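You operate a simulated robot arm through the tools that you are given. There is no shell and no other tool. Be economical: measure what you need, move in short steps, check, and stop when the job is done.

The job below is to be done with a simulated two-armed robot. You get a single attempt, and the scene is never put back.

JOB
Screw the cap back on the white jug.

Only the result counts: the job must be done as asked and must still hold three seconds after the hand-in. Knocking over, shifting, dropping, spilling or breaking anything else fails it. A push-on lid holds only when it is set on centred and level and pressed home; a screw cap is set on level and turned clockwise until tight.

ROBOT AND FRAMES
Two 7-joint arms with two-finger parallel grippers on one trunk, on a base that drives. Base frame: it is fixed to the floor where the robot stands at the start and does not move with it; the origin is under the middle of the robot, x ahead of it, y to its left, z up; the surface under the hand at the start is at about z = 80. Units: cm, degrees, N and s.
The left shoulder is at the start at [6, 14.3, 94.4], the right one opposite. With the tool pointing down near the work surface each hand reaches from about 32 to 74 cm from the robot's upright axis, wherever it stands, measured 20 degrees to its own side. Payload 1.57 kg a hand.
Tool frame (each hand has its own): the origin (TCP) lies between the finger pads and is the grasp point; the fingertips stand 3 cm ahead of it; z points along the fingers, y is the line along which they close. The gripper opens to 11 cm. The fingers are 2.4 cm wide and 1.2 cm thick; the gripper's body (4.8 by 11.2 cm) begins 7.8 cm behind the TCP.
Orientation is that of the tool frame in the base frame, as a unit quaternion [x, y, z, w]. With the fingers straight down and closing along the base's y, the tool's x points along the base's -x, its y along +y and its z along -z.

CONTROLS
- The arms move only by the tool move_arm. It takes "left_motion", "right_motion" or both (then of equal length, played together; a hand with none holds still); each is a list of rows, each an object (a shift or turn left out is 0, a gripper value left out holds the last) with "linear": the shift along the base's x, y, z in cm, a list of three; "rot": the turn, a rotation vector about the base's x, y, z in degrees, a list of three; "gripper": the gripper command, from -1 (shut) to 1 (fully open), values between in proportion. In form: [{"linear": [tx, ty, tz], "rot": [wx, wy, wz], "gripper": gripper}, ...]. A call has 1 to 20 rows; each row shifts and turns the commanded pose from where the row before left it. Rows are played at 5 a second. More than 5 cm and 8.6 degrees between two rows, or a gripper value outside its range, and nothing of the call is played. Where a pose cannot be reached the arm comes as near as it can. A force on the tool above 40 N (or 10 N above the force at the start of the call, whichever is more), or a blocked arm, ends the call early, and 0.2 s more pass. Each finger travels about 4.5 cm/s and halts on what it meets, pressing with about 34 N; the grip force reading is that of the motor and also rises with nothing between the fingers. The clock runs only during rows and for 0.2 s after the last one: add rows that do not move to give the fingers time. It gives the time, the measured TCP pose, the force on the tool (base axes), the opening and the grip force at its end, in the units of the frame above (readings bear some noise), with the torque about the TCP (base axes, N m) and any sound that the robot's microphone picked up.
- Cameras (640 x 400 px; columns grow to the right, rows downward): "scene" is now at [4.4, 2.28, 155.28]; the picture's right is [0.29, -0.96, 0.00], its down [-0.72, -0.22, -0.65] and it looks along [0.63, 0.19, -0.76] (base axes); focal length 275 px, centre (320, 200). "left" rides on the left gripper at [7, -1.6, -14.1] in its tool frame; the picture's right is [0.23, 0.97, 0.00], its down [-0.85, 0.20, -0.48] and it looks along [-0.47, 0.11, 0.88] (tool axes); focal length 222 px, centre (320, 200). "right" rides on the right gripper at [7, 1.6, -14.1] in its tool frame; the picture's right is [-0.23, 0.97, 0.00], its down [-0.86, -0.20, -0.48] and it looks along [-0.47, -0.11, 0.88] (tool axes); focal length 222 px, centre (320, 200).
- snapshot(camera): a new picture of that camera. It takes no simulated time.
- move_column(by): slides the trunk up (or, below 0, down) by that many cm; the arms and the scene camera ride with it, the base frame stays. It gives what a move gives, with no picture.
- drive_base(legs): drives the robot by 1 to 6 legs, each [ahead, left, turn to the left] in cm, cm and degrees, along the robot's own axes; the way and the turn of a leg run together, so that a leg with both is an arc; at most 150 cm and 180 degrees a leg. The arms and the cameras ride along, it lands a little off, and it stops where it bumps. It gives what a move gives.
- aim_head(pan, tilt): turns the head with the scene camera to pan (to the left, within 86 degrees either way) and tilt (down, from -29 to 69), counted from straight ahead of the robot. It gives what a move gives.
- point_at(camera, pixels): for up to 12 pixels [column, row] of the newest picture of that camera ("zoom" is the newest enlarged one), the place [x, y, z] in the base frame of the surface seen there, good to about 0.2 cm. It takes no simulated time.
- zoom(camera, box): a new picture of the part [left, top, right, bottom] of that camera's present view, enlarged. It takes no simulated time.
- sign_off(): hands the job in; it is judged then, once.

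Keep the steps short. Do not move on a guess: measure, check each grasp and each placing, and mend mistakes. In all there are 80 turns and 70 pictures (those below and enlarged ones count). Leave the grippers open and the arms clear of the work at the hand-in unless told otherwise, and finish with a single line.

The tools are called after "Request:" as a command line: name --argument value ..., lists and objects as JSON in quotes. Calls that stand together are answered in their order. move_arm: Moves the arms, as the interface text tells. Its arguments: {"type":"object","properties":{"left_motion":{"type":"array"},"right_motion":{"type":"array"}},"required":[]} The other tools are called the same way: move_column (by) slides the trunk up or down; drive_base (legs) drives the base; aim_head (pan, tilt) turns the head that bears the scene camera; snapshot (camera) takes a picture; point_at (camera, pixels) gives the place of the surface under pixels of a picture; zoom (camera, box) takes an enlarged picture of a part of a camera's view; sign_off () hands the job in.

At the start:

```text
t: 0.0
left_position: [53.55, 30.25, 109.63]
left_tool_rot: [0.0, 1.0, 0.0, 0.0]
left_wrist_force: [-0.1, 0.6, -0.5]
left_moment: [0.0, -0.02, -0.01]
left_grip_width: 11.02
left_finger_force: 0.0
right_position: [38.37, -7.13, 109.62]
right_tool_rot: [0.0, 1.0, 0.0, 0.0]
right_wrist_force: [0.3, -0.9, 1.0]
right_moment: [-0.02, 0.0, 0.02]
right_grip_width: 11.02
right_finger_force: 0.1
trunk travel left (down, up): [-54.3, 4.7]
robot x, y, heading: [-0.15, -0.15, 0.0]
head pan, tilt: [16.6, 49.1]
```

scene: 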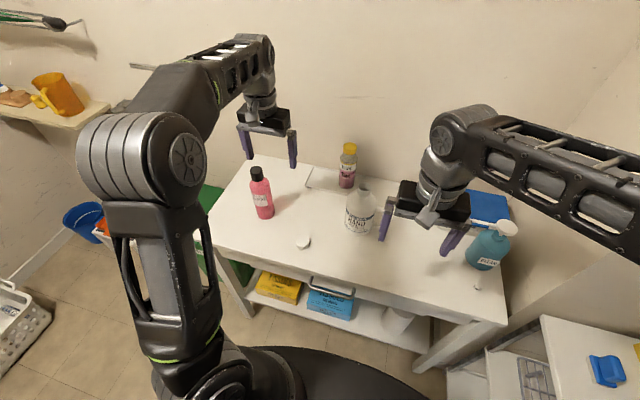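
right: 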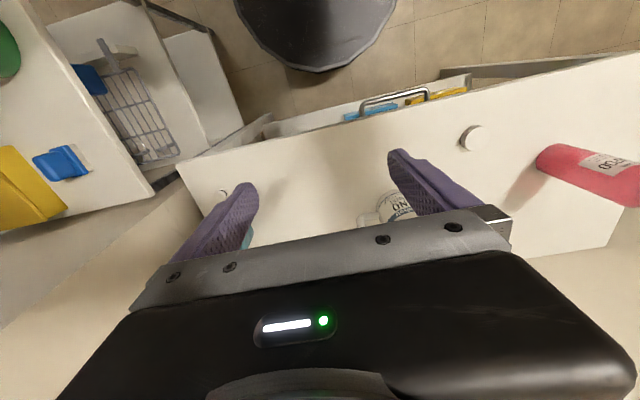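
left: 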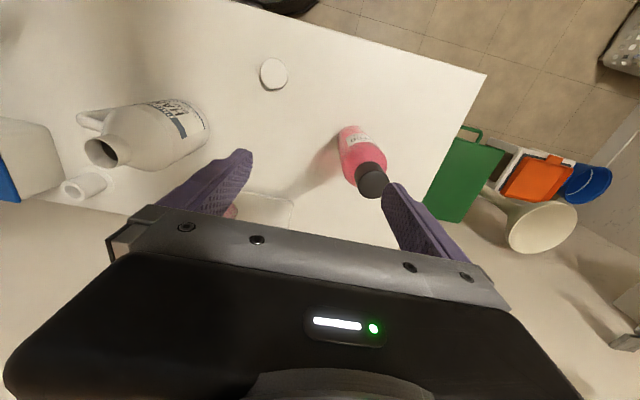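

I see the white jug near (360,210), a white disc near (303,243) and other small items. I'll zoom in on both to measure them.

Request:
zoom --camera "scene" --box '[270, 130, 430, 260]'

Request:
zoom --camera "left" --box '[40, 40, 300, 220]'

Request:
zoom --camera "scene" --box '[430, 180, 530, 300]'

Request:
point_at --camera "left" --pixels '[[274, 74], [262, 74], [286, 74], [274, 61], [274, 88], [102, 152], [115, 145], [90, 142], [89, 165], [85, 187], [250, 110], [180, 130]]'

```text
3.08 times, centred on (350, 195) of scene
```

zoom: 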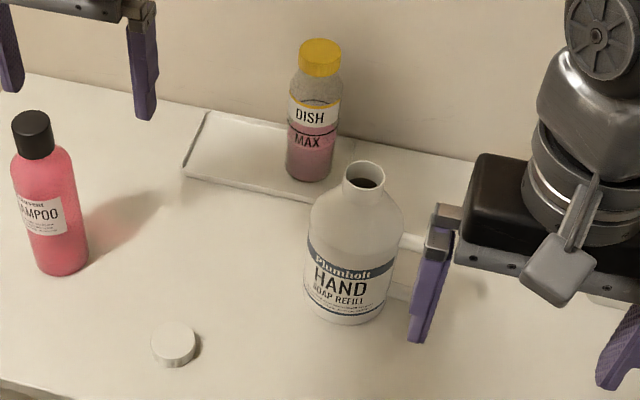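

```text
2.22 times, centred on (170, 130) of left
```

zoom: 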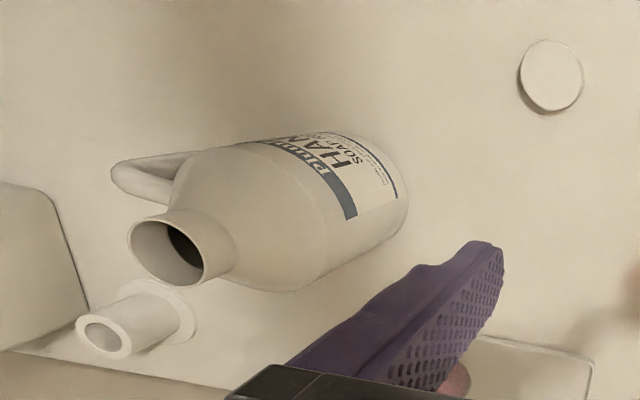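

```text
3.33 times, centred on (480, 240) of scene
```

zoom: 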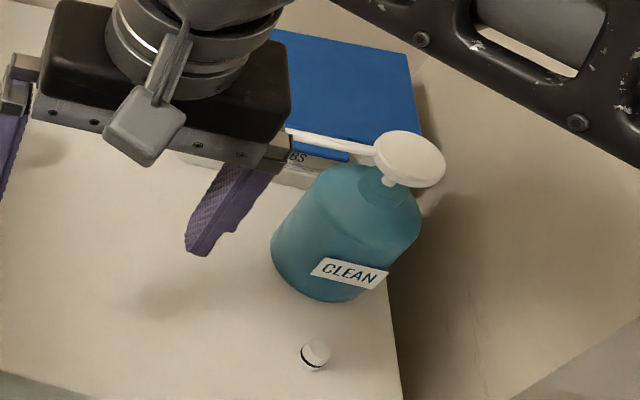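

```text
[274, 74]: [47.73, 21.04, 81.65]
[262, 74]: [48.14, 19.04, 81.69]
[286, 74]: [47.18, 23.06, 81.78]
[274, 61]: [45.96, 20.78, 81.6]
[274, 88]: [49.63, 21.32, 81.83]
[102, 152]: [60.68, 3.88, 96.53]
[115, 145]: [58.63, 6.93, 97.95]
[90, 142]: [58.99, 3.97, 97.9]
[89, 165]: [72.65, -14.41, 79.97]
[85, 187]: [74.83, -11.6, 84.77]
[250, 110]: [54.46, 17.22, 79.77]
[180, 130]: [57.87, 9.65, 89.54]
```

The cap lies top-up at about (47.7, 21.1), with its top at z 81.7. Next I'll measure the jug's neck from the scene camera.

Request:
zoom --camera "scene" --box '[340, 170, 388, 200]'

Request:
zoom --camera "scene" --box '[288, 229, 320, 249]'

```text
13.33 times, centred on (364, 185) of scene
```

zoom: 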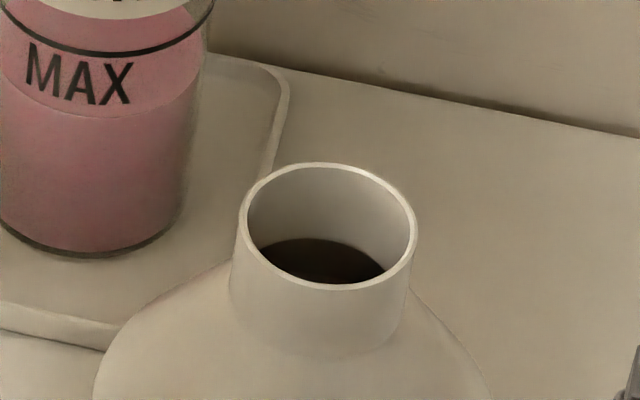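

```text
16.00 times, centred on (304, 239) of scene
```

zoom: 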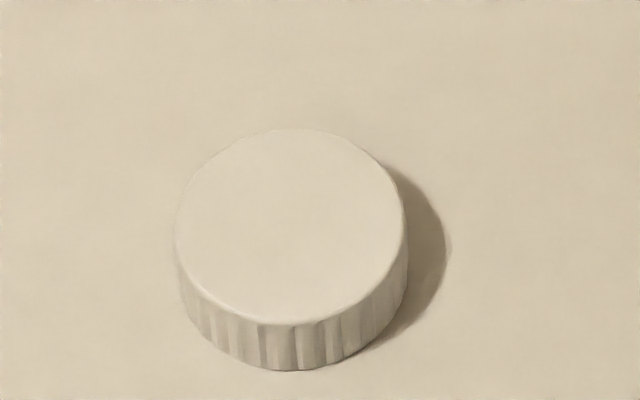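

The cap's skirt is ribbed and its opening faces down. Now I'll sample the rim and the table.

Request:
point_at --camera "scene" --pixels '[[358.35, 187.1], [371.0, 187.6], [364.9, 191.5], [363.9, 182.5], [359.6, 184.5], [368.9, 183.8], [370.0, 190.2], [360.2, 190.3], [364, 194], [358, 215], [340, 240], [372, 215]]'

Request:
point_at --camera "zoom" --pixels '[[290, 225], [184, 230], [398, 225], [290, 140], [290, 312], [280, 345], [100, 300], [500, 100]]'

```text
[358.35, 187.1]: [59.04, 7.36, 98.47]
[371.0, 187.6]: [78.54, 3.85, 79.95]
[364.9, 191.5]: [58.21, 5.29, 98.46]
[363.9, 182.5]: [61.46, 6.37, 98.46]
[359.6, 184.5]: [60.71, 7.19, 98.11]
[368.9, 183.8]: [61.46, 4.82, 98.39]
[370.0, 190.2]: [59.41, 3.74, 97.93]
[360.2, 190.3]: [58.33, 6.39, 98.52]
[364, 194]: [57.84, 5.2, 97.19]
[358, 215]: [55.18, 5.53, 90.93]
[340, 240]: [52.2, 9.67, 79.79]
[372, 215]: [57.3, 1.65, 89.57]
```

```text
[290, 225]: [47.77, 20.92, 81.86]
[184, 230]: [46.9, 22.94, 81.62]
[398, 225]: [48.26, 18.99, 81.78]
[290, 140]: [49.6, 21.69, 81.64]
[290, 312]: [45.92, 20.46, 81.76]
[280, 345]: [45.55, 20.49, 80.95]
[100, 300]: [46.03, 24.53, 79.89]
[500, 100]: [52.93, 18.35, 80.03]
```

Neck centre is about (59.9, 5.7) with the rim at z 98.5. Cap centre is about (47.7, 21.0) with radius 2.1. I'll check the neighbouring bottles for clearance.

Request:
point_at --camera "scene" --pixels '[[257, 170], [263, 195], [273, 200], [349, 146], [349, 160], [347, 180], [333, 160], [392, 200], [480, 240], [504, 227]]'

Request:
move_arm --right_motion '[{"linear": [0, -4, 0]}, {"linear": [0, -4, 0]}, {"linear": [0, -4, 0]}]' --left_motion '[{"linear": [-2, -3, 0]}, {"linear": [-2, -3, 0]}, {"linear": [-1.85, -3.25, 0]}]'

```text
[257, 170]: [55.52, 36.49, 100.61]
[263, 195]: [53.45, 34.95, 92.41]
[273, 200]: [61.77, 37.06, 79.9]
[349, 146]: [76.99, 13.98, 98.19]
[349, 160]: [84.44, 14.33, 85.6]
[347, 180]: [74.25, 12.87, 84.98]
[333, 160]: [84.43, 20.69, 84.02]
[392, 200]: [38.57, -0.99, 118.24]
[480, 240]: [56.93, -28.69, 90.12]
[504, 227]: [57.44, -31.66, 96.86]
```

```text
t: 0.8
left_position: [47.68, 20.78, 109.7]
left_tool_rot: [0.0, 1.0, 0.001, 0.001]
left_wrist_force: [0.1, -0.2, -0.2]
left_moment: [0.02, 0.0, -0.06]
left_grip_width: 10.99
left_finger_force: 0.1
right_position: [38.32, -19.23, 109.56]
right_tool_rot: [-0.001, 1.0, 0.0, 0.0]
right_wrist_force: [-0.3, 0.6, -0.1]
right_moment: [0.01, 0.0, 0.02]
right_grip_width: 10.99
right_finger_force: 0.0
trunk travel left (down, up): [-54.3, 4.7]
robot x, y, heading: [-0.28, -0.07, 0.0]
head pan, tilt: [16.6, 49.1]
```

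Clearances are good. Next I'll pre-turn the left wrist +80° (counter-clockwise) in the air, so there is range to screw clockwise.

Request:
move_arm --left_motion '[{"rot": [0, 0, 8]}, {"rot": [0, 0, 8]}, {"rot": [0, 0, 8]}, {"rot": [0, 0, 8]}, {"rot": [0, 0, 8]}, {"rot": [0, 0, 8]}, {"rot": [0, 0, 8]}, {"rot": [0, 0, 8]}, {"rot": [0, 0, 8]}, {"rot": [0, 0, 8]}, {}]'

```text
t: 3.2
left_position: [47.69, 20.9, 109.63]
left_tool_rot: [-0.643, 0.766, -0.001, 0.0]
left_wrist_force: [0.1, -0.6, 0.5]
left_moment: [0.02, 0.0, 0.01]
left_grip_width: 11.01
left_finger_force: 0.0
right_position: [38.46, -19.13, 109.61]
right_tool_rot: [0.0, 1.0, -0.001, -0.001]
right_wrist_force: [0.1, -0.8, 0.2]
right_moment: [0.03, 0.01, -0.03]
right_grip_width: 11.0
right_finger_force: 0.0
trunk travel left (down, up): [-54.3, 4.7]
robot x, y, heading: [-0.15, -0.39, -0.1]
head pan, tilt: [16.6, 49.1]
```

The wrist reached +80°. I'll descend to z≈88 and look.

Request:
move_arm --left_motion '[{"linear": [0, 0.03, -4.4]}, {"linear": [0, 0.03, -4.4]}, {"linear": [0, 0.03, -4.4]}, {"linear": [0, 0, -4.4]}, {"linear": [0, 0, -4]}, {}]'

Request:
snapshot --camera "left"

```text
t: 4.6
left_position: [47.81, 21.01, 87.9]
left_tool_rot: [-0.643, 0.766, -0.001, 0.001]
left_wrist_force: [1.1, -0.2, -0.9]
left_moment: [0.01, 0.0, 0.0]
left_grip_width: 11.0
left_finger_force: 0.0
right_position: [38.36, -19.14, 109.64]
right_tool_rot: [0.0, 1.0, 0.0, 0.0]
right_wrist_force: [0.1, -0.3, -0.3]
right_moment: [-0.02, -0.03, 0.01]
right_grip_width: 10.98
right_finger_force: 0.0
trunk travel left (down, up): [-54.3, 4.7]
robot x, y, heading: [0.04, -0.02, -0.2]
head pan, tilt: [16.6, 49.1]
```

```text
61 pictures are left
```

left: 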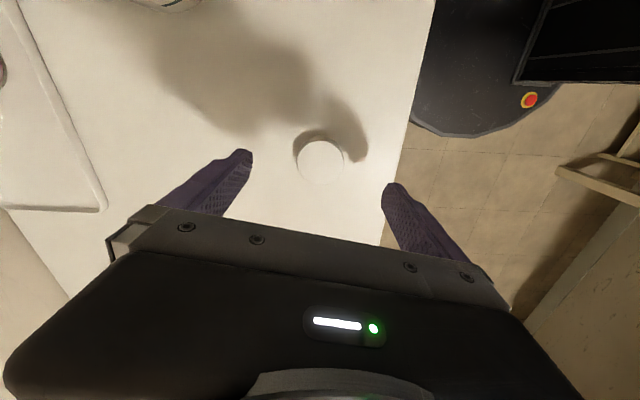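

Request:
point_at --camera "left" --pixels '[[320, 162], [300, 162], [341, 162], [320, 145], [320, 178]]'

Request:
move_arm --left_motion '[{"linear": [-0.05, 0, -2.4]}, {"linear": [0, 0, -2.2]}, {}]'

```text
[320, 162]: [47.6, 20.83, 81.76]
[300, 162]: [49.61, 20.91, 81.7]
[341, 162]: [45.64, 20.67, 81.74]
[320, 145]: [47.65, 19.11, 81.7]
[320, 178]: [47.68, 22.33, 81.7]
```

```text
t: 5.4
left_position: [47.86, 21.0, 83.31]
left_tool_rot: [-0.643, 0.766, 0.001, 0.0]
left_wrist_force: [-0.1, -0.6, -1.6]
left_moment: [0.01, 0.03, 0.05]
left_grip_width: 11.02
left_finger_force: 0.0
right_position: [38.3, -19.18, 109.67]
right_tool_rot: [0.0, 1.0, -0.001, 0.0]
right_wrist_force: [-0.6, -0.1, 0.0]
right_moment: [-0.01, 0.04, 0.01]
right_grip_width: 11.01
right_finger_force: 0.1
trunk travel left (down, up): [-54.3, 4.7]
robot x, y, heading: [0.01, 0.3, 0.2]
head pan, tilt: [16.6, 49.1]
```

The TCP is centred to within 0.2 cm. I'll nudge it and close on the cap.

Request:
move_arm --left_motion '[{"linear": [-0.2, -0.1, 0]}, {"gripper": 0}, {}, {}, {"gripper": -1}, {}, {}, {}, {}]'

Request:
snapshot --camera "left"

```text
t: 7.4
left_position: [47.66, 20.99, 83.42]
left_tool_rot: [-0.643, 0.766, 0.001, 0.0]
left_wrist_force: [-0.5, 0.4, 1.6]
left_moment: [0.02, 0.07, 0.02]
left_grip_width: 4.33
left_finger_force: 34.3
right_position: [38.34, -19.18, 109.79]
right_tool_rot: [0.0, 1.0, 0.0, 0.0]
right_wrist_force: [-1.1, 0.8, -0.7]
right_moment: [0.01, 0.04, -0.04]
right_grip_width: 11.03
right_finger_force: 0.0
trunk travel left (down, up): [-54.3, 4.7]
robot x, y, heading: [-0.02, 0.1, 0.1]
head pan, tilt: [16.6, 49.1]
```

```text
60 pictures are left
```

left: 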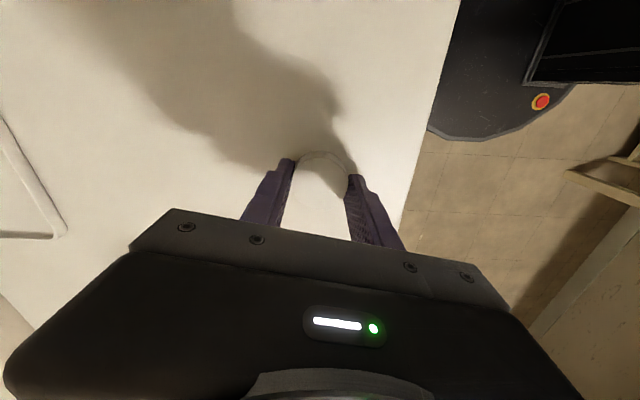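

The cap is held at width 4.33 with 34 N. I'll lift it straight up and check.

Request:
move_arm --left_motion '[{"linear": [0, 0, 2]}, {"linear": [0, 0, 4.5]}, {"linear": [0, 0, 4.5]}, {"linear": [0, 0, 4.5]}, {"linear": [0, 0, 4.5]}, {"linear": [0, 0, 3.5]}, {}]'

Request:
snapshot --camera "left"

Request:
snapshot --camera "scene"

```text
t: 9.0
left_position: [47.47, 20.89, 107.0]
left_tool_rot: [-0.643, 0.766, 0.0, 0.0]
left_wrist_force: [-0.3, -0.2, 0.0]
left_moment: [0.01, -0.01, 0.02]
left_grip_width: 4.32
left_finger_force: 33.7
right_position: [38.41, -19.09, 109.53]
right_tool_rot: [0.0, 1.0, 0.0, 0.0]
right_wrist_force: [0.3, 0.2, -0.4]
right_moment: [-0.02, 0.01, -0.01]
right_grip_width: 11.02
right_finger_force: 0.0
trunk travel left (down, up): [-54.3, 4.7]
robot x, y, heading: [0.18, 0.16, 0.2]
head pan, tilt: [16.6, 49.1]
```

```text
59 pictures are left
```

left: 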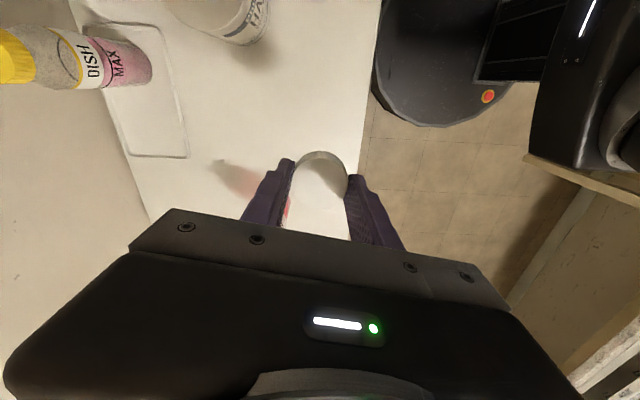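

```text
58 pictures are left
```

scene: 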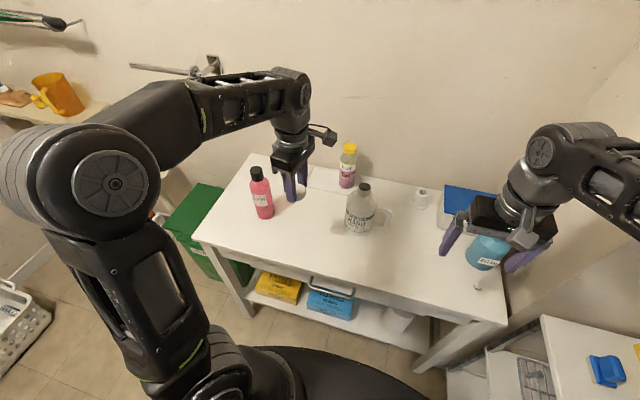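

The cap is held. The jug is now fully visible with its handle at the right, so I'll zoom to re-measure its neck and the cap in hand.

Request:
zoom --camera "scene" --box '[335, 170, 399, 240]'

Request:
zoom --camera "scene" --box '[350, 176, 382, 196]'

Request:
zoom --camera "left" --box '[270, 130, 370, 220]'

```text
5.71 times, centred on (367, 205) of scene
```

zoom: 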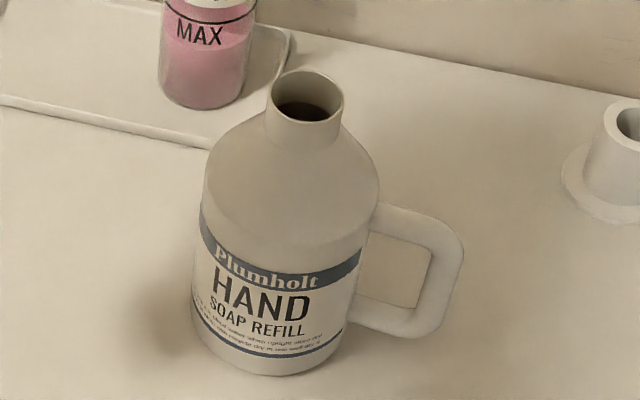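

```text
16.00 times, centred on (366, 186) of scene
```

zoom: 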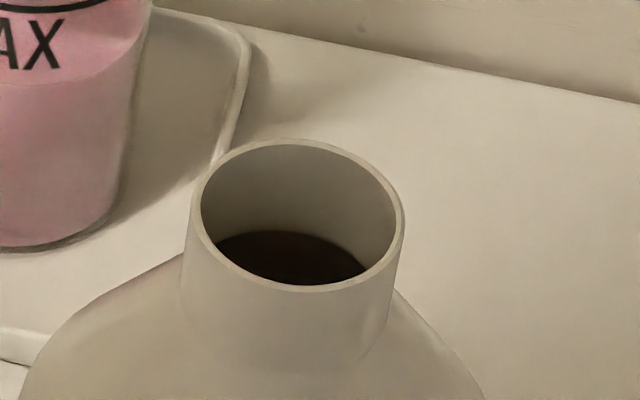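

```text
4.44 times, centred on (320, 175) of left
```

zoom: 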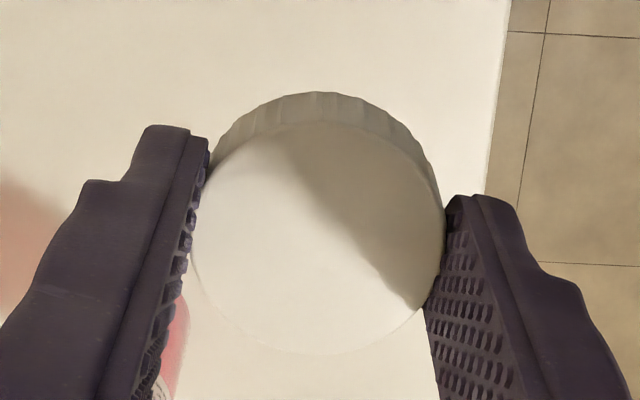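

I'll measure both.

Request:
point_at --camera "zoom" --pixels '[[320, 240], [205, 240], [430, 240], [325, 130], [320, 345], [270, 180], [380, 300]]'

Request:
point_at --camera "scene" --pixels '[[362.3, 189.4], [374.85, 189.4], [368.25, 185.0], [369.4, 193.9], [364.1, 192.4], [373.6, 192.4], [372.5, 186.4], [363.8, 186.4], [369, 196]]'

```text
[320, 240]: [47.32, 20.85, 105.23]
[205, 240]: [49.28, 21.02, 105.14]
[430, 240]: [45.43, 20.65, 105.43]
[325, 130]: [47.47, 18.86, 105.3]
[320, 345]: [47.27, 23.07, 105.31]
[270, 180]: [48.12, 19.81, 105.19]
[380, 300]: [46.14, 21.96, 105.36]
```

```text
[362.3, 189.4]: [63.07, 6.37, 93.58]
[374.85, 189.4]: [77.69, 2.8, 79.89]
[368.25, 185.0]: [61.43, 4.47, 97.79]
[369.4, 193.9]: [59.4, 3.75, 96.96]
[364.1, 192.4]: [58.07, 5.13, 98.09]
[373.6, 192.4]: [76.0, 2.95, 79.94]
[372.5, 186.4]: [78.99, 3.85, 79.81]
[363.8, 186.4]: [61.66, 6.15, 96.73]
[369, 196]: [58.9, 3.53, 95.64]
```

The zoom scale was padded, so I converted the rim pixels wrongly. I'll resample the rim with the right conversion.

Request:
point_at --camera "scene" --pixels '[[358.3, 186.9], [370.95, 187.0], [364.25, 182.4], [365.4, 191.45], [360.0, 189.9], [369.8, 189.9], [368.5, 183.9], [359.7, 183.9], [362, 182.7], [367, 191.3], [370.8, 186]]'

```text
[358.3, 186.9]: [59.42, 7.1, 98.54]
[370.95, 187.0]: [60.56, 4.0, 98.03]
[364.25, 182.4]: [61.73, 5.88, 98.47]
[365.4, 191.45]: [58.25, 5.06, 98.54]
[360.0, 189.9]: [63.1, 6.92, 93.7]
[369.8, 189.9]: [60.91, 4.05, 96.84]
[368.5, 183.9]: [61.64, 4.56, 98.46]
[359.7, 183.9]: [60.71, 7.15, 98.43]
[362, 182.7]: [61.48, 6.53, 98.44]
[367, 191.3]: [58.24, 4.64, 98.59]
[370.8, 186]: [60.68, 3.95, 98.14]
```

Neck centre is ≈ (59.93, 5.6). I'll carry the cap above it at z 107, leaving about 4.8 cm of clearance.

Request:
move_arm --left_motion '[{"linear": [3.1, -3.8, 0]}, {"linear": [3.1, -3.8, 0]}, {"linear": [3.1, -3.8, 0]}, {"linear": [3.1, -3.85, 0]}, {}, {}]'

Request:
snapshot --camera "left"

Request:
zoom --camera "scene" --box '[320, 140, 400, 190]'

```text
t: 10.4
left_position: [58.34, 7.63, 106.93]
left_tool_rot: [-0.643, 0.766, -0.001, 0.001]
left_wrist_force: [-1.4, -0.3, 0.4]
left_moment: [0.01, -0.01, -0.02]
left_grip_width: 4.3
left_finger_force: 34.3
left hand out of reach, approached as far as the arm can: row 4
right_position: [38.35, -19.1, 109.58]
right_tool_rot: [0.0, 1.0, -0.001, 0.0]
right_wrist_force: [-0.4, -0.3, 0.5]
right_moment: [0.03, 0.01, 0.0]
right_grip_width: 11.0
right_finger_force: 0.1
trunk travel left (down, up): [-54.3, 4.7]
robot x, y, heading: [-0.01, 0.02, 0.2]
head pan, tilt: [16.6, 49.1]
```

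```text
54 pictures are left
```

left: 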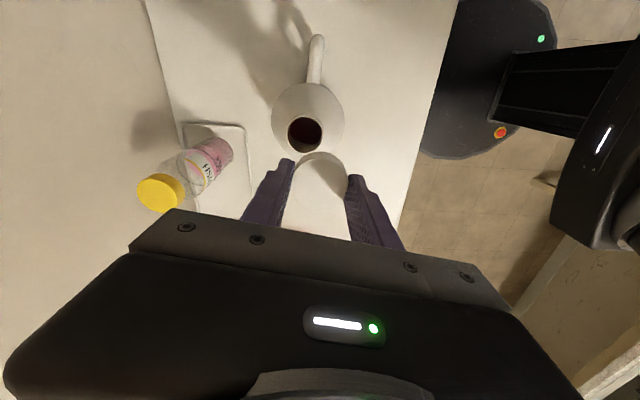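

```text
8.00 times, centred on (360, 165) of scene
```

zoom: 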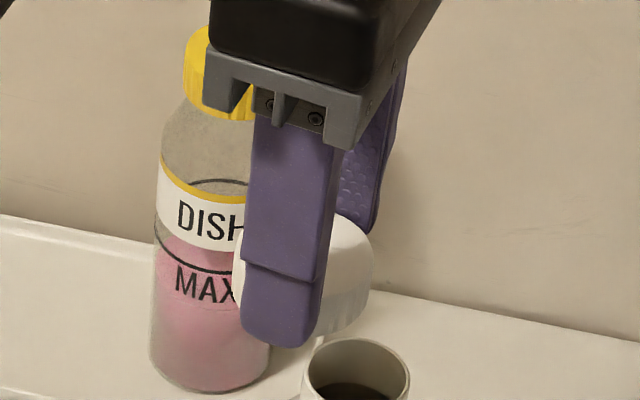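

The arm stopped at (58.3, 7.6), short of the neck because of its reach at this height. I'll raise the trunk so the arm works lower relative to its shoulder.

Request:
move_column --by 4.5

```text
t: 11.3
left_position: [58.3, 7.53, 111.49]
left_tool_rot: [-0.643, 0.766, 0.001, 0.0]
left_wrist_force: [-0.2, 0.2, -0.1]
left_moment: [0.01, -0.01, -0.01]
left_grip_width: 4.32
left_finger_force: 33.9
right_position: [38.37, -19.18, 114.12]
right_tool_rot: [0.0, 1.0, -0.001, 0.0]
right_wrist_force: [0.1, 0.1, -0.3]
right_moment: [0.03, 0.03, 0.01]
right_grip_width: 11.01
right_finger_force: 0.1
trunk travel left (down, up): [-58.8, 0.2]
robot x, y, heading: [0.28, -0.15, 0.3]
head pan, tilt: [16.6, 49.1]
```

I'll lower to z≈106, then shift to the neck centre.

Request:
move_arm --left_motion '[{"linear": [0, 0, -3]}, {"linear": [0, 0, -2.5]}, {"linear": [0.8, -0.9, 0]}, {"linear": [0.85, -1.0, 0]}, {}, {}]'

```text
t: 12.7
left_position: [60.03, 5.64, 105.92]
left_tool_rot: [-0.642, 0.766, 0.0, 0.0]
left_wrist_force: [-0.7, 0.9, 0.3]
left_moment: [-0.02, 0.01, 0.0]
left_grip_width: 4.28
left_finger_force: 34.6
right_position: [38.48, -19.14, 114.13]
right_tool_rot: [0.0, 1.0, 0.0, 0.0]
right_wrist_force: [-0.4, 0.1, 0.7]
right_moment: [-0.03, 0.01, -0.01]
right_grip_width: 11.01
right_finger_force: 0.2
trunk travel left (down, up): [-58.8, 0.2]
robot x, y, heading: [0.13, 0.32, -0.1]
head pan, tilt: [16.6, 49.1]
```

The hand reached (60.0, 5.6). I'll lower to just above the rim and look.

Request:
move_arm --left_motion '[{"linear": [0, 0, -1.6]}, {"linear": [0, 0, -1.4]}, {}, {}]'

Request:
zoom --camera "left" --box '[250, 90, 390, 220]'

Request:
zoom --camera "scene" --box '[330, 165, 410, 215]'

```text
t: 13.7
left_position: [59.94, 5.68, 103.07]
left_tool_rot: [-0.643, 0.766, 0.0, 0.0]
left_wrist_force: [-0.2, -0.2, 0.1]
left_moment: [0.0, 0.02, 0.0]
left_grip_width: 4.27
left_finger_force: 33.6
right_position: [38.45, -19.19, 114.14]
right_tool_rot: [0.0, 1.0, 0.001, 0.0]
right_wrist_force: [-1.6, -0.1, 0.8]
right_moment: [0.03, 0.01, -0.01]
right_grip_width: 11.03
right_finger_force: 0.0
trunk travel left (down, up): [-58.8, 0.2]
robot x, y, heading: [-0.08, -0.12, 0.1]
head pan, tilt: [16.6, 49.1]
```

```text
3.08 times, centred on (320, 155) of left
```

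zoom: 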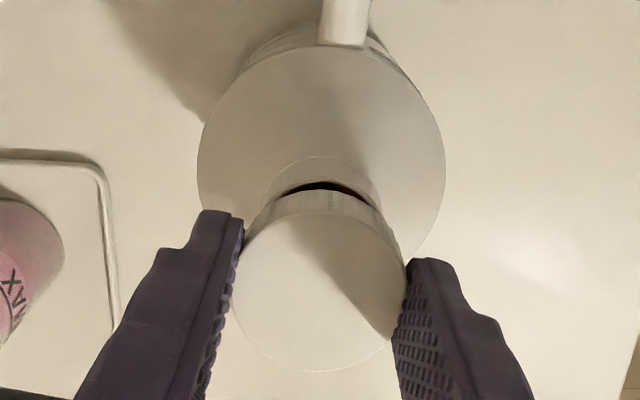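

```text
8.00 times, centred on (370, 190) of scene
```

zoom: 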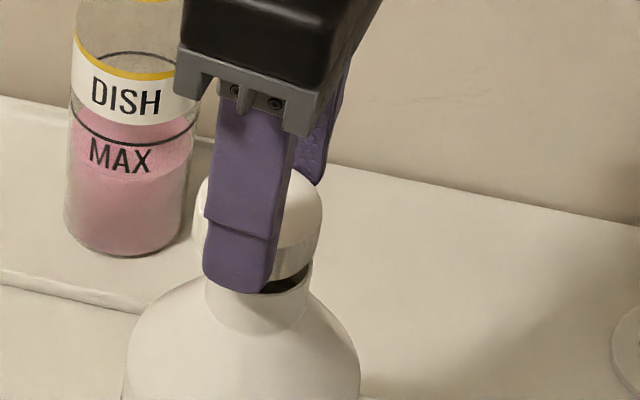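

Both views show the cap centred on the neck. I'll lower gently to contact.

Request:
move_arm --left_motion '[{"linear": [0, 0, -0.4]}, {"linear": [0, 0, -0.3]}, {"linear": [0, 0, -0.2]}, {"linear": [0, 0, -0.2]}, {}]'

```text
t: 14.9
left_position: [60.1, 5.66, 101.91]
left_tool_rot: [-0.643, 0.766, -0.001, 0.001]
left_wrist_force: [0.3, -1.5, 1.9]
left_moment: [-0.04, 0.0, -0.01]
left_grip_width: 4.28
left_finger_force: 34.2
right_position: [38.38, -19.14, 114.08]
right_tool_rot: [0.0, 1.0, 0.0, -0.001]
right_wrist_force: [0.0, 0.0, 0.9]
right_moment: [0.0, 0.06, -0.01]
right_grip_width: 11.0
right_finger_force: 0.1
trunk travel left (down, up): [-58.8, 0.2]
robot x, y, heading: [0.08, 0.03, 0.0]
head pan, tilt: [16.6, 49.1]
```

Request:
move_arm --left_motion '[{"linear": [0, 0, -0.2]}, {"linear": [0, 0, -0.2]}, {}]'

```text
t: 15.7
left_position: [60.02, 5.62, 101.32]
left_tool_rot: [-0.643, 0.766, 0.001, 0.0]
left_wrist_force: [1.0, -1.2, 0.4]
left_moment: [-0.04, -0.02, 0.01]
left_grip_width: 4.26
left_finger_force: 34.4
right_position: [38.37, -19.26, 114.18]
right_tool_rot: [0.0, 1.0, -0.001, 0.0]
right_wrist_force: [-0.1, -0.1, 0.0]
right_moment: [0.01, -0.04, -0.01]
right_grip_width: 11.0
right_finger_force: 0.1
trunk travel left (down, up): [-58.8, 0.2]
robot x, y, heading: [-0.14, -0.14, 0.1]
head pan, tilt: [16.6, 49.1]
```

There is no resistance and the cap's bottom is now below the rim, so it is slipping over the neck. I'll continue to contact.

Request:
move_arm --left_motion '[{"linear": [0, 0, -0.2]}, {"linear": [0, 0, -0.2]}, {}]'

```text
t: 16.5
left_position: [59.99, 5.61, 100.89]
left_tool_rot: [-0.643, 0.766, -0.001, 0.0]
left_wrist_force: [0.4, -2.2, 0.2]
left_moment: [-0.05, 0.02, 0.04]
left_grip_width: 4.27
left_finger_force: 33.7
right_position: [38.35, -19.24, 114.11]
right_tool_rot: [0.0, 1.0, -0.001, 0.001]
right_wrist_force: [0.5, 0.0, -0.4]
right_moment: [0.02, 0.02, 0.03]
right_grip_width: 11.0
right_finger_force: 0.1
trunk travel left (down, up): [-58.8, 0.2]
robot x, y, heading: [-0.14, 0.33, 0.0]
head pan, tilt: [16.6, 49.1]
```

There is a slight side force in -y. I'll shift 0.1 cm that way and continue.

Request:
move_arm --left_motion '[{"linear": [0, -0.1, 0]}, {"linear": [0, 0, -0.2]}, {"linear": [0, 0, -0.2]}, {}]'

Request:
zoom --camera "scene" --box '[330, 165, 410, 215]'

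```text
t: 17.5
left_position: [60.04, 5.57, 100.66]
left_tool_rot: [-0.643, 0.766, 0.0, 0.0]
left_wrist_force: [-0.7, 0.3, 0.6]
left_moment: [-0.03, 0.0, 0.05]
left_grip_width: 4.24
left_finger_force: 33.8
right_position: [38.4, -19.21, 114.13]
right_tool_rot: [-0.001, 1.0, 0.0, 0.0]
right_wrist_force: [-1.0, -0.2, -0.3]
right_moment: [0.0, -0.04, -0.01]
right_grip_width: 11.0
right_finger_force: 0.2
trunk travel left (down, up): [-58.8, 0.2]
robot x, y, heading: [0.29, -0.0, -0.0]
head pan, tilt: [16.6, 49.1]
```

```text
8.00 times, centred on (370, 190) of scene
```

zoom: 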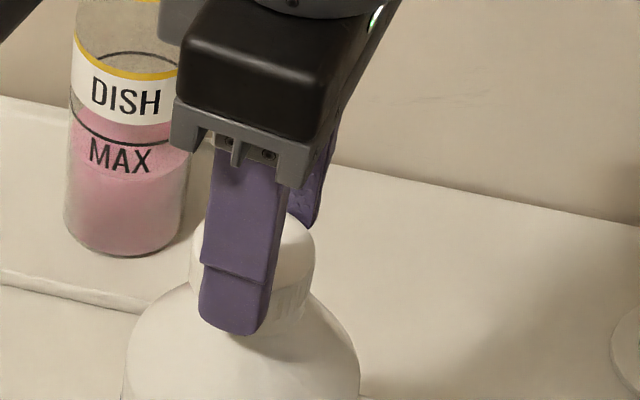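

The cap is almost seated with its top near z 98.95. I'll lower in small steps until I feel force.

Request:
move_arm --left_motion '[{"linear": [0, 0, -0.1]}, {"linear": [0, 0, -0.1]}, {}]'

```text
t: 18.3
left_position: [60.0, 5.59, 100.32]
left_tool_rot: [-0.643, 0.766, 0.001, 0.0]
left_wrist_force: [0.8, -0.9, 1.2]
left_moment: [-0.06, 0.01, 0.02]
left_grip_width: 4.25
left_finger_force: 33.6
right_position: [38.4, -19.14, 114.1]
right_tool_rot: [0.0, 1.0, -0.001, 0.001]
right_wrist_force: [0.5, -0.1, -0.5]
right_moment: [0.0, 0.02, 0.01]
right_grip_width: 11.0
right_finger_force: 0.1
trunk travel left (down, up): [-58.8, 0.2]
robot x, y, heading: [-0.04, 0.24, 0.2]
head pan, tilt: [16.6, 49.1]
```

Still almost no force. I'll lower a little more, then start the clockwise turn (negative z) with a light check.

Request:
move_arm --left_motion '[{"linear": [0, 0, -0.1]}, {"linear": [0, 0, -0.1]}, {"linear": [0, 0, -0.1]}, {}]'

```text
t: 19.3
left_position: [60.01, 5.51, 100.28]
left_tool_rot: [-0.642, 0.766, -0.002, 0.002]
left_wrist_force: [1.0, 1.3, 22.1]
left_moment: [0.03, -0.03, 0.01]
left_grip_width: 4.22
left_finger_force: 34.3
right_position: [38.36, -19.17, 114.18]
right_tool_rot: [0.001, 1.0, 0.0, 0.001]
right_wrist_force: [0.7, -0.1, 0.0]
right_moment: [-0.02, -0.01, -0.01]
right_grip_width: 11.01
right_finger_force: 0.0
trunk travel left (down, up): [-58.8, 0.2]
robot x, y, heading: [-0.14, -0.2, 0.0]
head pan, tilt: [16.6, 49.1]
```

Firm contact at 22 N. I'll relax a little and turn clockwise 40°.

Request:
move_arm --left_motion '[{"linear": [0, 0, 0.12]}, {"rot": [0, 0, -8]}, {"rot": [0, 0, -8]}, {"rot": [0, 0, -8]}, {"rot": [0, 0, -8]}, {"rot": [0, 0, -8]}, {}]'

Request:
zoom --camera "scene" --box '[320, 165, 420, 245]'

```text
t: 20.9
left_position: [59.85, 5.49, 100.46]
left_tool_rot: [-0.341, 0.94, -0.001, 0.001]
left_wrist_force: [-3.2, -7.7, 26.5]
left_moment: [-0.48, 0.17, -0.04]
left_grip_width: 4.21
left_finger_force: 33.7
right_position: [38.05, -19.27, 114.23]
right_tool_rot: [-0.002, 1.0, 0.001, 0.001]
right_wrist_force: [-0.5, -0.3, 0.0]
right_moment: [0.01, -0.02, -0.02]
right_grip_width: 11.02
right_finger_force: 0.0
trunk travel left (down, up): [-58.8, 0.2]
robot x, y, heading: [-0.1, 0.01, 0.1]
head pan, tilt: [16.6, 49.1]
```

```text
5.00 times, centred on (370, 205) of scene
```

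zoom: 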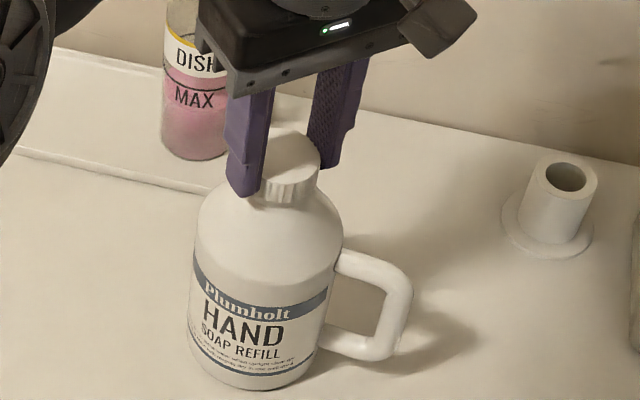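

The jug hasn't turned, but there is some side load (-3, -8 N). I'll relax it and keep turning.

Request:
move_arm --left_motion '[{"linear": [-0.03, -0.1, 0.08]}, {}, {"rot": [0, 0, -8]}, {"rot": [0, 0, -8]}, {"rot": [0, 0, -8]}, {"rot": [0, 0, -8]}, {"rot": [0, 0, -8]}, {}]'

Request:
zoom --camera "scene" --box '[320, 165, 420, 245]'

```text
t: 22.7
left_position: [59.83, 5.52, 100.48]
left_tool_rot: [0.001, 1.0, 0.0, 0.001]
left_wrist_force: [-3.4, -0.2, 11.2]
left_moment: [0.04, 0.19, -0.01]
left_grip_width: 4.21
left_finger_force: 34.3
right_position: [38.17, -19.15, 113.99]
right_tool_rot: [0.0, 1.0, 0.0, 0.001]
right_wrist_force: [0.2, -0.8, -0.4]
right_moment: [-0.02, 0.01, 0.01]
right_grip_width: 10.99
right_finger_force: 0.0
trunk travel left (down, up): [-58.8, 0.2]
robot x, y, heading: [0.14, 0.11, -0.1]
head pan, tilt: [16.6, 49.1]
```

```text
5.00 times, centred on (370, 205) of scene
```

zoom: 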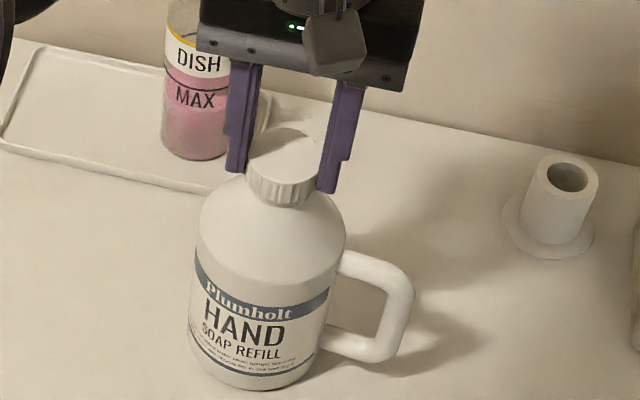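

The jug is still and the load is light. I'll continue 80° more clockwise.

Request:
move_arm --left_motion '[{"linear": [-0.04, 0, 0]}, {"rot": [0, 0, -8]}, {"rot": [0, 0, -8]}, {"rot": [0, 0, -8]}, {"rot": [0, 0, -8]}, {"rot": [0, 0, -8]}, {"rot": [0, 0, -8]}, {"rot": [0, 0, -8]}, {"rot": [0, 0, -8]}, {"rot": [0, 0, -8]}, {"rot": [0, 0, -8]}, {}]'

Request:
zoom --camera "scene" --box '[320, 165, 420, 245]'

```text
t: 25.3
left_position: [60.05, 5.47, 100.39]
left_tool_rot: [0.644, 0.765, 0.0, -0.001]
left_wrist_force: [2.6, 0.8, 2.2]
left_moment: [-0.07, -0.19, 0.01]
left_grip_width: 4.18
left_finger_force: 34.5
right_position: [38.42, -19.11, 114.16]
right_tool_rot: [0.0, 1.0, 0.0, 0.0]
right_wrist_force: [0.0, -0.4, 0.2]
right_moment: [0.01, -0.01, 0.01]
right_grip_width: 11.0
right_finger_force: 0.1
trunk travel left (down, up): [-58.8, 0.2]
robot x, y, heading: [-0.38, -0.16, -0.0]
head pan, tilt: [16.6, 49.1]
```

```text
5.00 times, centred on (370, 205) of scene
```

zoom: 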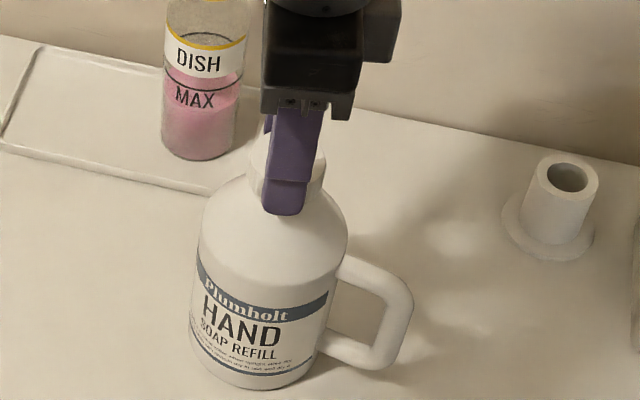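

The vertical load fell to 2 N, so the thread is drawing the cap down. I'll continue turning with a tiny follow-down.

Request:
move_arm --left_motion '[{"linear": [0.04, 0, -0.07]}, {"rot": [0, 0, -8]}, {"rot": [0, 0, -8]}, {"rot": [0, 0, -8]}, {"rot": [0, 0, -8]}, {"rot": [0, 0, -8]}, {}]'

```text
t: 26.9
left_position: [60.06, 5.55, 100.33]
left_tool_rot: [0.866, 0.5, 0.0, -0.001]
left_wrist_force: [2.2, -1.6, 2.6]
left_moment: [-0.19, -0.1, 0.01]
left_grip_width: 4.21
left_finger_force: 34.1
right_position: [38.34, -19.11, 114.07]
right_tool_rot: [0.0, 1.0, 0.0, 0.0]
right_wrist_force: [0.3, 0.9, 0.1]
right_moment: [0.02, -0.05, 0.02]
right_grip_width: 11.01
right_finger_force: 0.0
trunk travel left (down, up): [-58.8, 0.2]
robot x, y, heading: [-0.06, -0.07, 0.3]
head pan, tilt: [16.6, 49.1]
```

Total turn is 200° and the wrist can still move. Continue.

Request:
move_arm --left_motion '[{"linear": [0.02, -0.02, -0.05]}, {"rot": [0, 0, -8]}, {"rot": [0, 0, -8]}, {"rot": [0, 0, -8]}, {"rot": [0, 0, -8]}, {"rot": [0, 0, -8]}, {}]'

Request:
zoom --camera "scene" --box '[320, 165, 420, 245]'

Request:
snapshot --camera "scene"

```text
t: 28.5
left_position: [60.06, 5.39, 100.32]
left_tool_rot: [0.985, 0.172, 0.0, 0.0]
left_wrist_force: [0.8, -2.3, 6.7]
left_moment: [-0.3, 0.0, 0.02]
left_grip_width: 4.21
left_finger_force: 34.0
right_position: [38.4, -19.18, 114.07]
right_tool_rot: [0.0, 1.0, 0.0, 0.001]
right_wrist_force: [0.7, 0.6, 0.2]
right_moment: [0.01, 0.0, -0.02]
right_grip_width: 11.03
right_finger_force: 0.1
trunk travel left (down, up): [-58.8, 0.2]
robot x, y, heading: [-0.01, -0.25, 0.2]
head pan, tilt: [16.6, 49.1]
```

```text
5.00 times, centred on (370, 205) of scene
```

zoom: 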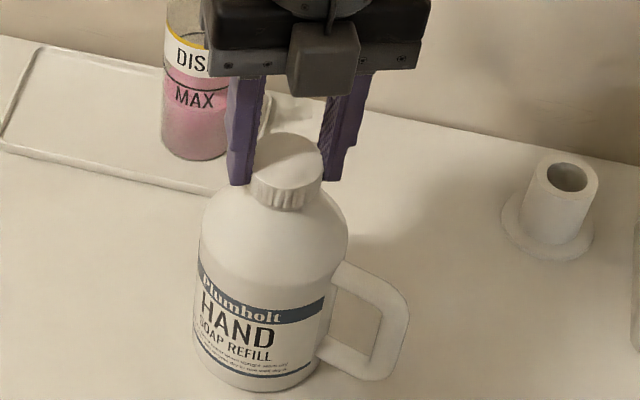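

```text
45 pictures are left
```

scene: 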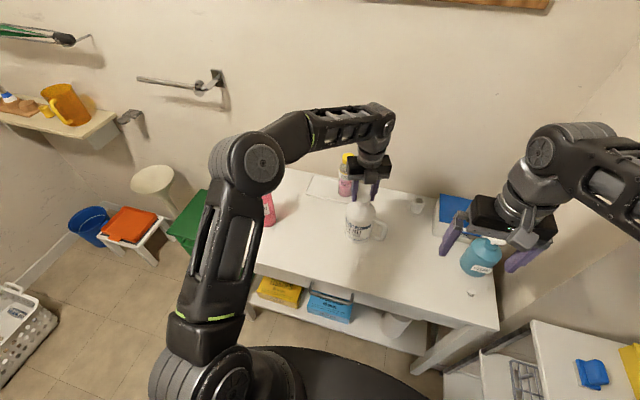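

The jug has begun to creep clockwise a few degrees. I'll turn 24° more to see whether the jug now follows the cap fully.

Request:
move_arm --left_motion '[{"linear": [0, -0.03, 0.03]}, {"rot": [0, 0, -8]}, {"rot": [0, 0, -8]}, {"rot": [0, 0, -8]}, {}]'

Request:
zoom --camera "scene" --box '[320, 165, 420, 245]'

```text
t: 29.7
left_position: [59.97, 5.5, 100.25]
left_tool_rot: [0.999, -0.035, 0.0, 0.0]
left_wrist_force: [-0.7, -1.4, 0.7]
left_moment: [-0.01, 0.1, 0.01]
left_grip_width: 4.2
left_finger_force: 34.3
right_position: [38.37, -19.17, 114.14]
right_tool_rot: [0.0, 1.0, 0.0, 0.001]
right_wrist_force: [-0.5, 0.1, -0.1]
right_moment: [0.0, 0.01, -0.01]
right_grip_width: 11.01
right_finger_force: 0.1
trunk travel left (down, up): [-58.8, 0.2]
robot x, y, heading: [0.26, -0.33, -0.1]
head pan, tilt: [16.6, 49.1]
```

```text
5.00 times, centred on (370, 205) of scene
```

zoom: 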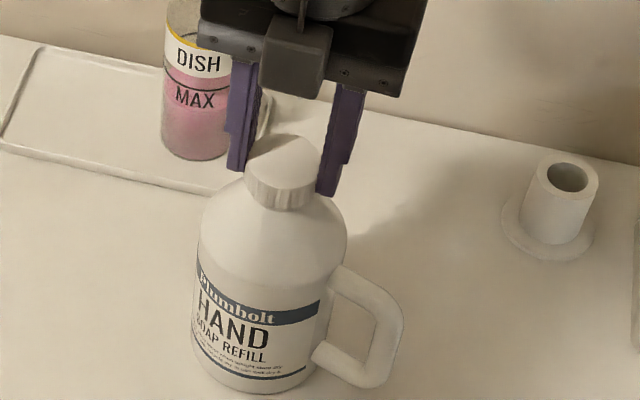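

The jug is slipping partly. Pressing down raises the table friction, which acts at a larger radius than the cap's, so I'll press to about 20 N before turning on.

Request:
move_arm --left_motion '[{"linear": [0, 0, -0.1]}, {"linear": [0, 0, -0.07]}, {}]'

```text
t: 30.5
left_position: [59.93, 5.35, 100.18]
left_tool_rot: [0.999, -0.035, 0.001, 0.0]
left_wrist_force: [-0.5, -2.4, 9.1]
left_moment: [0.02, -0.01, 0.0]
left_grip_width: 4.19
left_finger_force: 33.8
right_position: [38.35, -19.23, 114.09]
right_tool_rot: [0.0, 1.0, -0.001, 0.0]
right_wrist_force: [0.4, -0.1, 0.0]
right_moment: [0.02, 0.04, 0.01]
right_grip_width: 11.0
right_finger_force: 0.1
trunk travel left (down, up): [-58.8, 0.2]
robot x, y, heading: [0.23, -0.48, 0.1]
head pan, tilt: [16.6, 49.1]
```

Request:
move_arm --left_motion '[{"linear": [0, 0, -0.08]}, {"rot": [0, 0, -8]}, {"rot": [0, 0, -8]}, {"rot": [0, 0, -8]}, {}]'

Request:
zoom --camera "scene" --box '[320, 165, 420, 245]'

```text
t: 31.7
left_position: [60.03, 5.44, 100.16]
left_tool_rot: [0.97, -0.244, 0.001, 0.0]
left_wrist_force: [3.2, 2.9, 19.0]
left_moment: [0.06, -0.15, 0.0]
left_grip_width: 4.19
left_finger_force: 33.7
right_position: [38.22, -19.11, 114.2]
right_tool_rot: [-0.001, 1.0, 0.001, 0.001]
right_wrist_force: [-0.7, -0.2, 0.5]
right_moment: [-0.02, 0.01, 0.0]
right_grip_width: 11.03
right_finger_force: 0.0
trunk travel left (down, up): [-58.8, 0.2]
robot x, y, heading: [-0.02, 0.01, -0.0]
head pan, tilt: [16.6, 49.1]
```

```text
5.00 times, centred on (370, 205) of scene
```

zoom: 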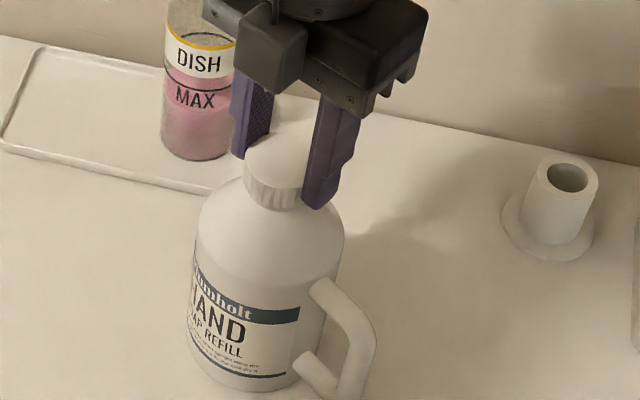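

Now the jug follows the cap nearly fully, so it needs holding to tighten. I'll release the cap, lift off and look at it.

Request:
move_arm --left_motion '[{"linear": [0, 0, 0.2]}, {"gripper": 0}, {}, {}, {}, {"linear": [0, 0, 3]}, {"linear": [0, 0, 4]}, {"rot": [0, 0, 8]}, {"rot": [0, 0, 8]}, {"rot": [0, 0, 8]}, {"rot": [0, 0, 8]}, {"rot": [0, 0, 8]}, {"rot": [0, 0, 8]}, {"rot": [0, 0, 8]}, {"rot": [0, 0, 8]}, {"rot": [0, 0, 8]}, {"rot": [0, 0, 8]}, {}]'

Request:
zoom --camera "scene" --box '[320, 165, 420, 245]'

Request:
snapshot --camera "left"

```text
t: 35.5
left_position: [59.12, 5.46, 106.4]
left_tool_rot: [0.898, 0.439, 0.0, 0.0]
left_wrist_force: [0.8, 0.4, 0.5]
left_moment: [-0.03, -0.01, 0.01]
left_grip_width: 5.49
left_finger_force: 0.1
left hand out of reach, approached as far as the arm can: row 7
right_position: [38.39, -19.09, 114.16]
right_tool_rot: [0.0, 1.0, 0.0, 0.0]
right_wrist_force: [0.1, 0.0, -0.1]
right_moment: [0.0, 0.02, -0.03]
right_grip_width: 11.0
right_finger_force: 0.2
trunk travel left (down, up): [-58.8, 0.2]
robot x, y, heading: [-0.24, 0.16, 0.1]
head pan, tilt: [16.6, 49.1]
```

```text
5.00 times, centred on (370, 205) of scene
```

zoom: 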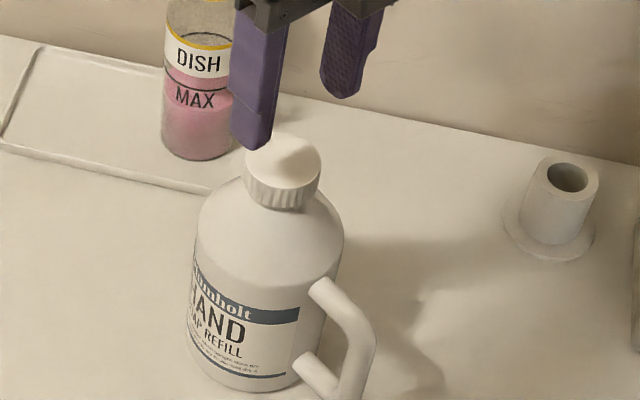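

```text
41 pictures are left
```

left: 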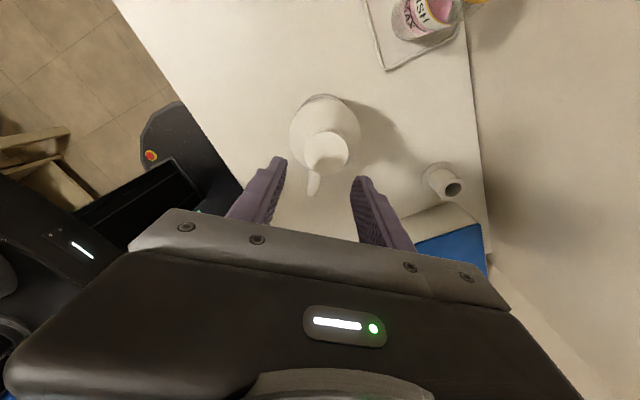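

The cap sits on the neck. I'll measure its top for level and the handle's position.

Request:
zoom --camera "scene" --box '[350, 188, 390, 213]'

Request:
point_at --camera "zoom" --pixels '[[130, 140], [120, 100], [240, 110], [180, 60], [180, 165], [215, 80], [130, 220], [220, 220]]'

Request:
snapshot --camera "scene"

Request:
point_at --camera "scene" --pixels '[[371, 223], [374, 225.5], [377, 229], [378, 233], [377, 238], [371, 238], [375, 243], [370, 230], [356, 225], [386, 244]]'

```text
16.00 times, centred on (370, 200) of scene
```

zoom: 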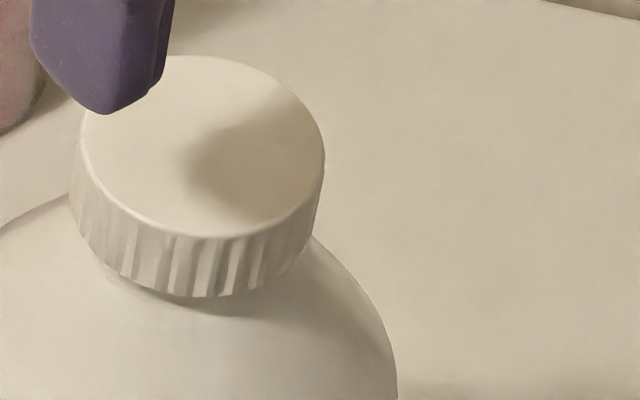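

```text
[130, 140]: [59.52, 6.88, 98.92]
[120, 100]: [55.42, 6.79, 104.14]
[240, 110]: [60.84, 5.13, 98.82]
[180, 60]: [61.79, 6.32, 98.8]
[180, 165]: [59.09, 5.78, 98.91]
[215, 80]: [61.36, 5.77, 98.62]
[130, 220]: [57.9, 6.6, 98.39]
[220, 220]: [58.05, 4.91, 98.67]
```

```text
39 pictures are left
```

scene: 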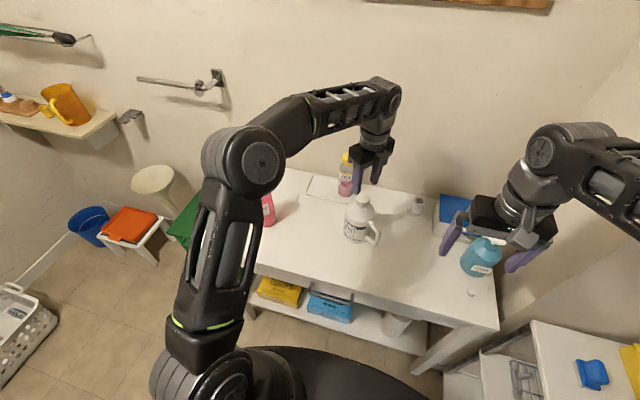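

```text
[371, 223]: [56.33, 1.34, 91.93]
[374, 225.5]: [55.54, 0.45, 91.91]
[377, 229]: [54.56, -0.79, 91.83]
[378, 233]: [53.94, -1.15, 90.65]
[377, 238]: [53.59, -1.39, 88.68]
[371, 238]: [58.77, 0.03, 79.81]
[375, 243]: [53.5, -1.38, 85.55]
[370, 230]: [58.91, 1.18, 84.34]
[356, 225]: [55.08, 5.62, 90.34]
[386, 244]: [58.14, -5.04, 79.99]
```

The cap is level with its top at z≈98.85. The handle's outer bar is near (54.2, -0.9), z 85–92. I'll hold it with the right hand, so I'll orient that hand in the air first: turn 48.7° about z, then tilt 45° toward the jug.

Request:
move_arm --right_motion '[{"rot": [0, 0, 8.1]}, {"rot": [0, 0, 8.1]}, {"rot": [0, 0, 8.1]}, {"rot": [0, 0, 8.1]}, {"rot": [0, 0, 8.1]}, {"rot": [0, 0, 8.1]}, {"rot": [5.63, -4.95, 0]}, {"rot": [5.63, -4.95, 0]}, {"rot": [5.63, -4.95, 0]}, {"rot": [5.63, -4.95, 0]}, {"rot": [5.63, -4.95, 0]}, {"rot": [5.63, -4.95, 0]}, {}]'

```text
t: 38.3
left_position: [59.12, 5.39, 106.43]
left_tool_rot: [0.899, 0.438, 0.0, -0.001]
left_wrist_force: [0.2, 0.2, 0.2]
left_moment: [0.01, 0.0, 0.04]
left_grip_width: 5.49
left_finger_force: 0.0
right_position: [38.42, -19.02, 114.11]
right_tool_rot: [-0.381, 0.842, 0.158, 0.348]
right_wrist_force: [-0.7, -0.7, 0.1]
right_moment: [0.0, 0.01, 0.03]
right_grip_width: 11.0
right_finger_force: 0.1
trunk travel left (down, up): [-58.8, 0.2]
robot x, y, heading: [0.17, -0.01, 0.0]
head pan, tilt: [16.6, 49.1]
```

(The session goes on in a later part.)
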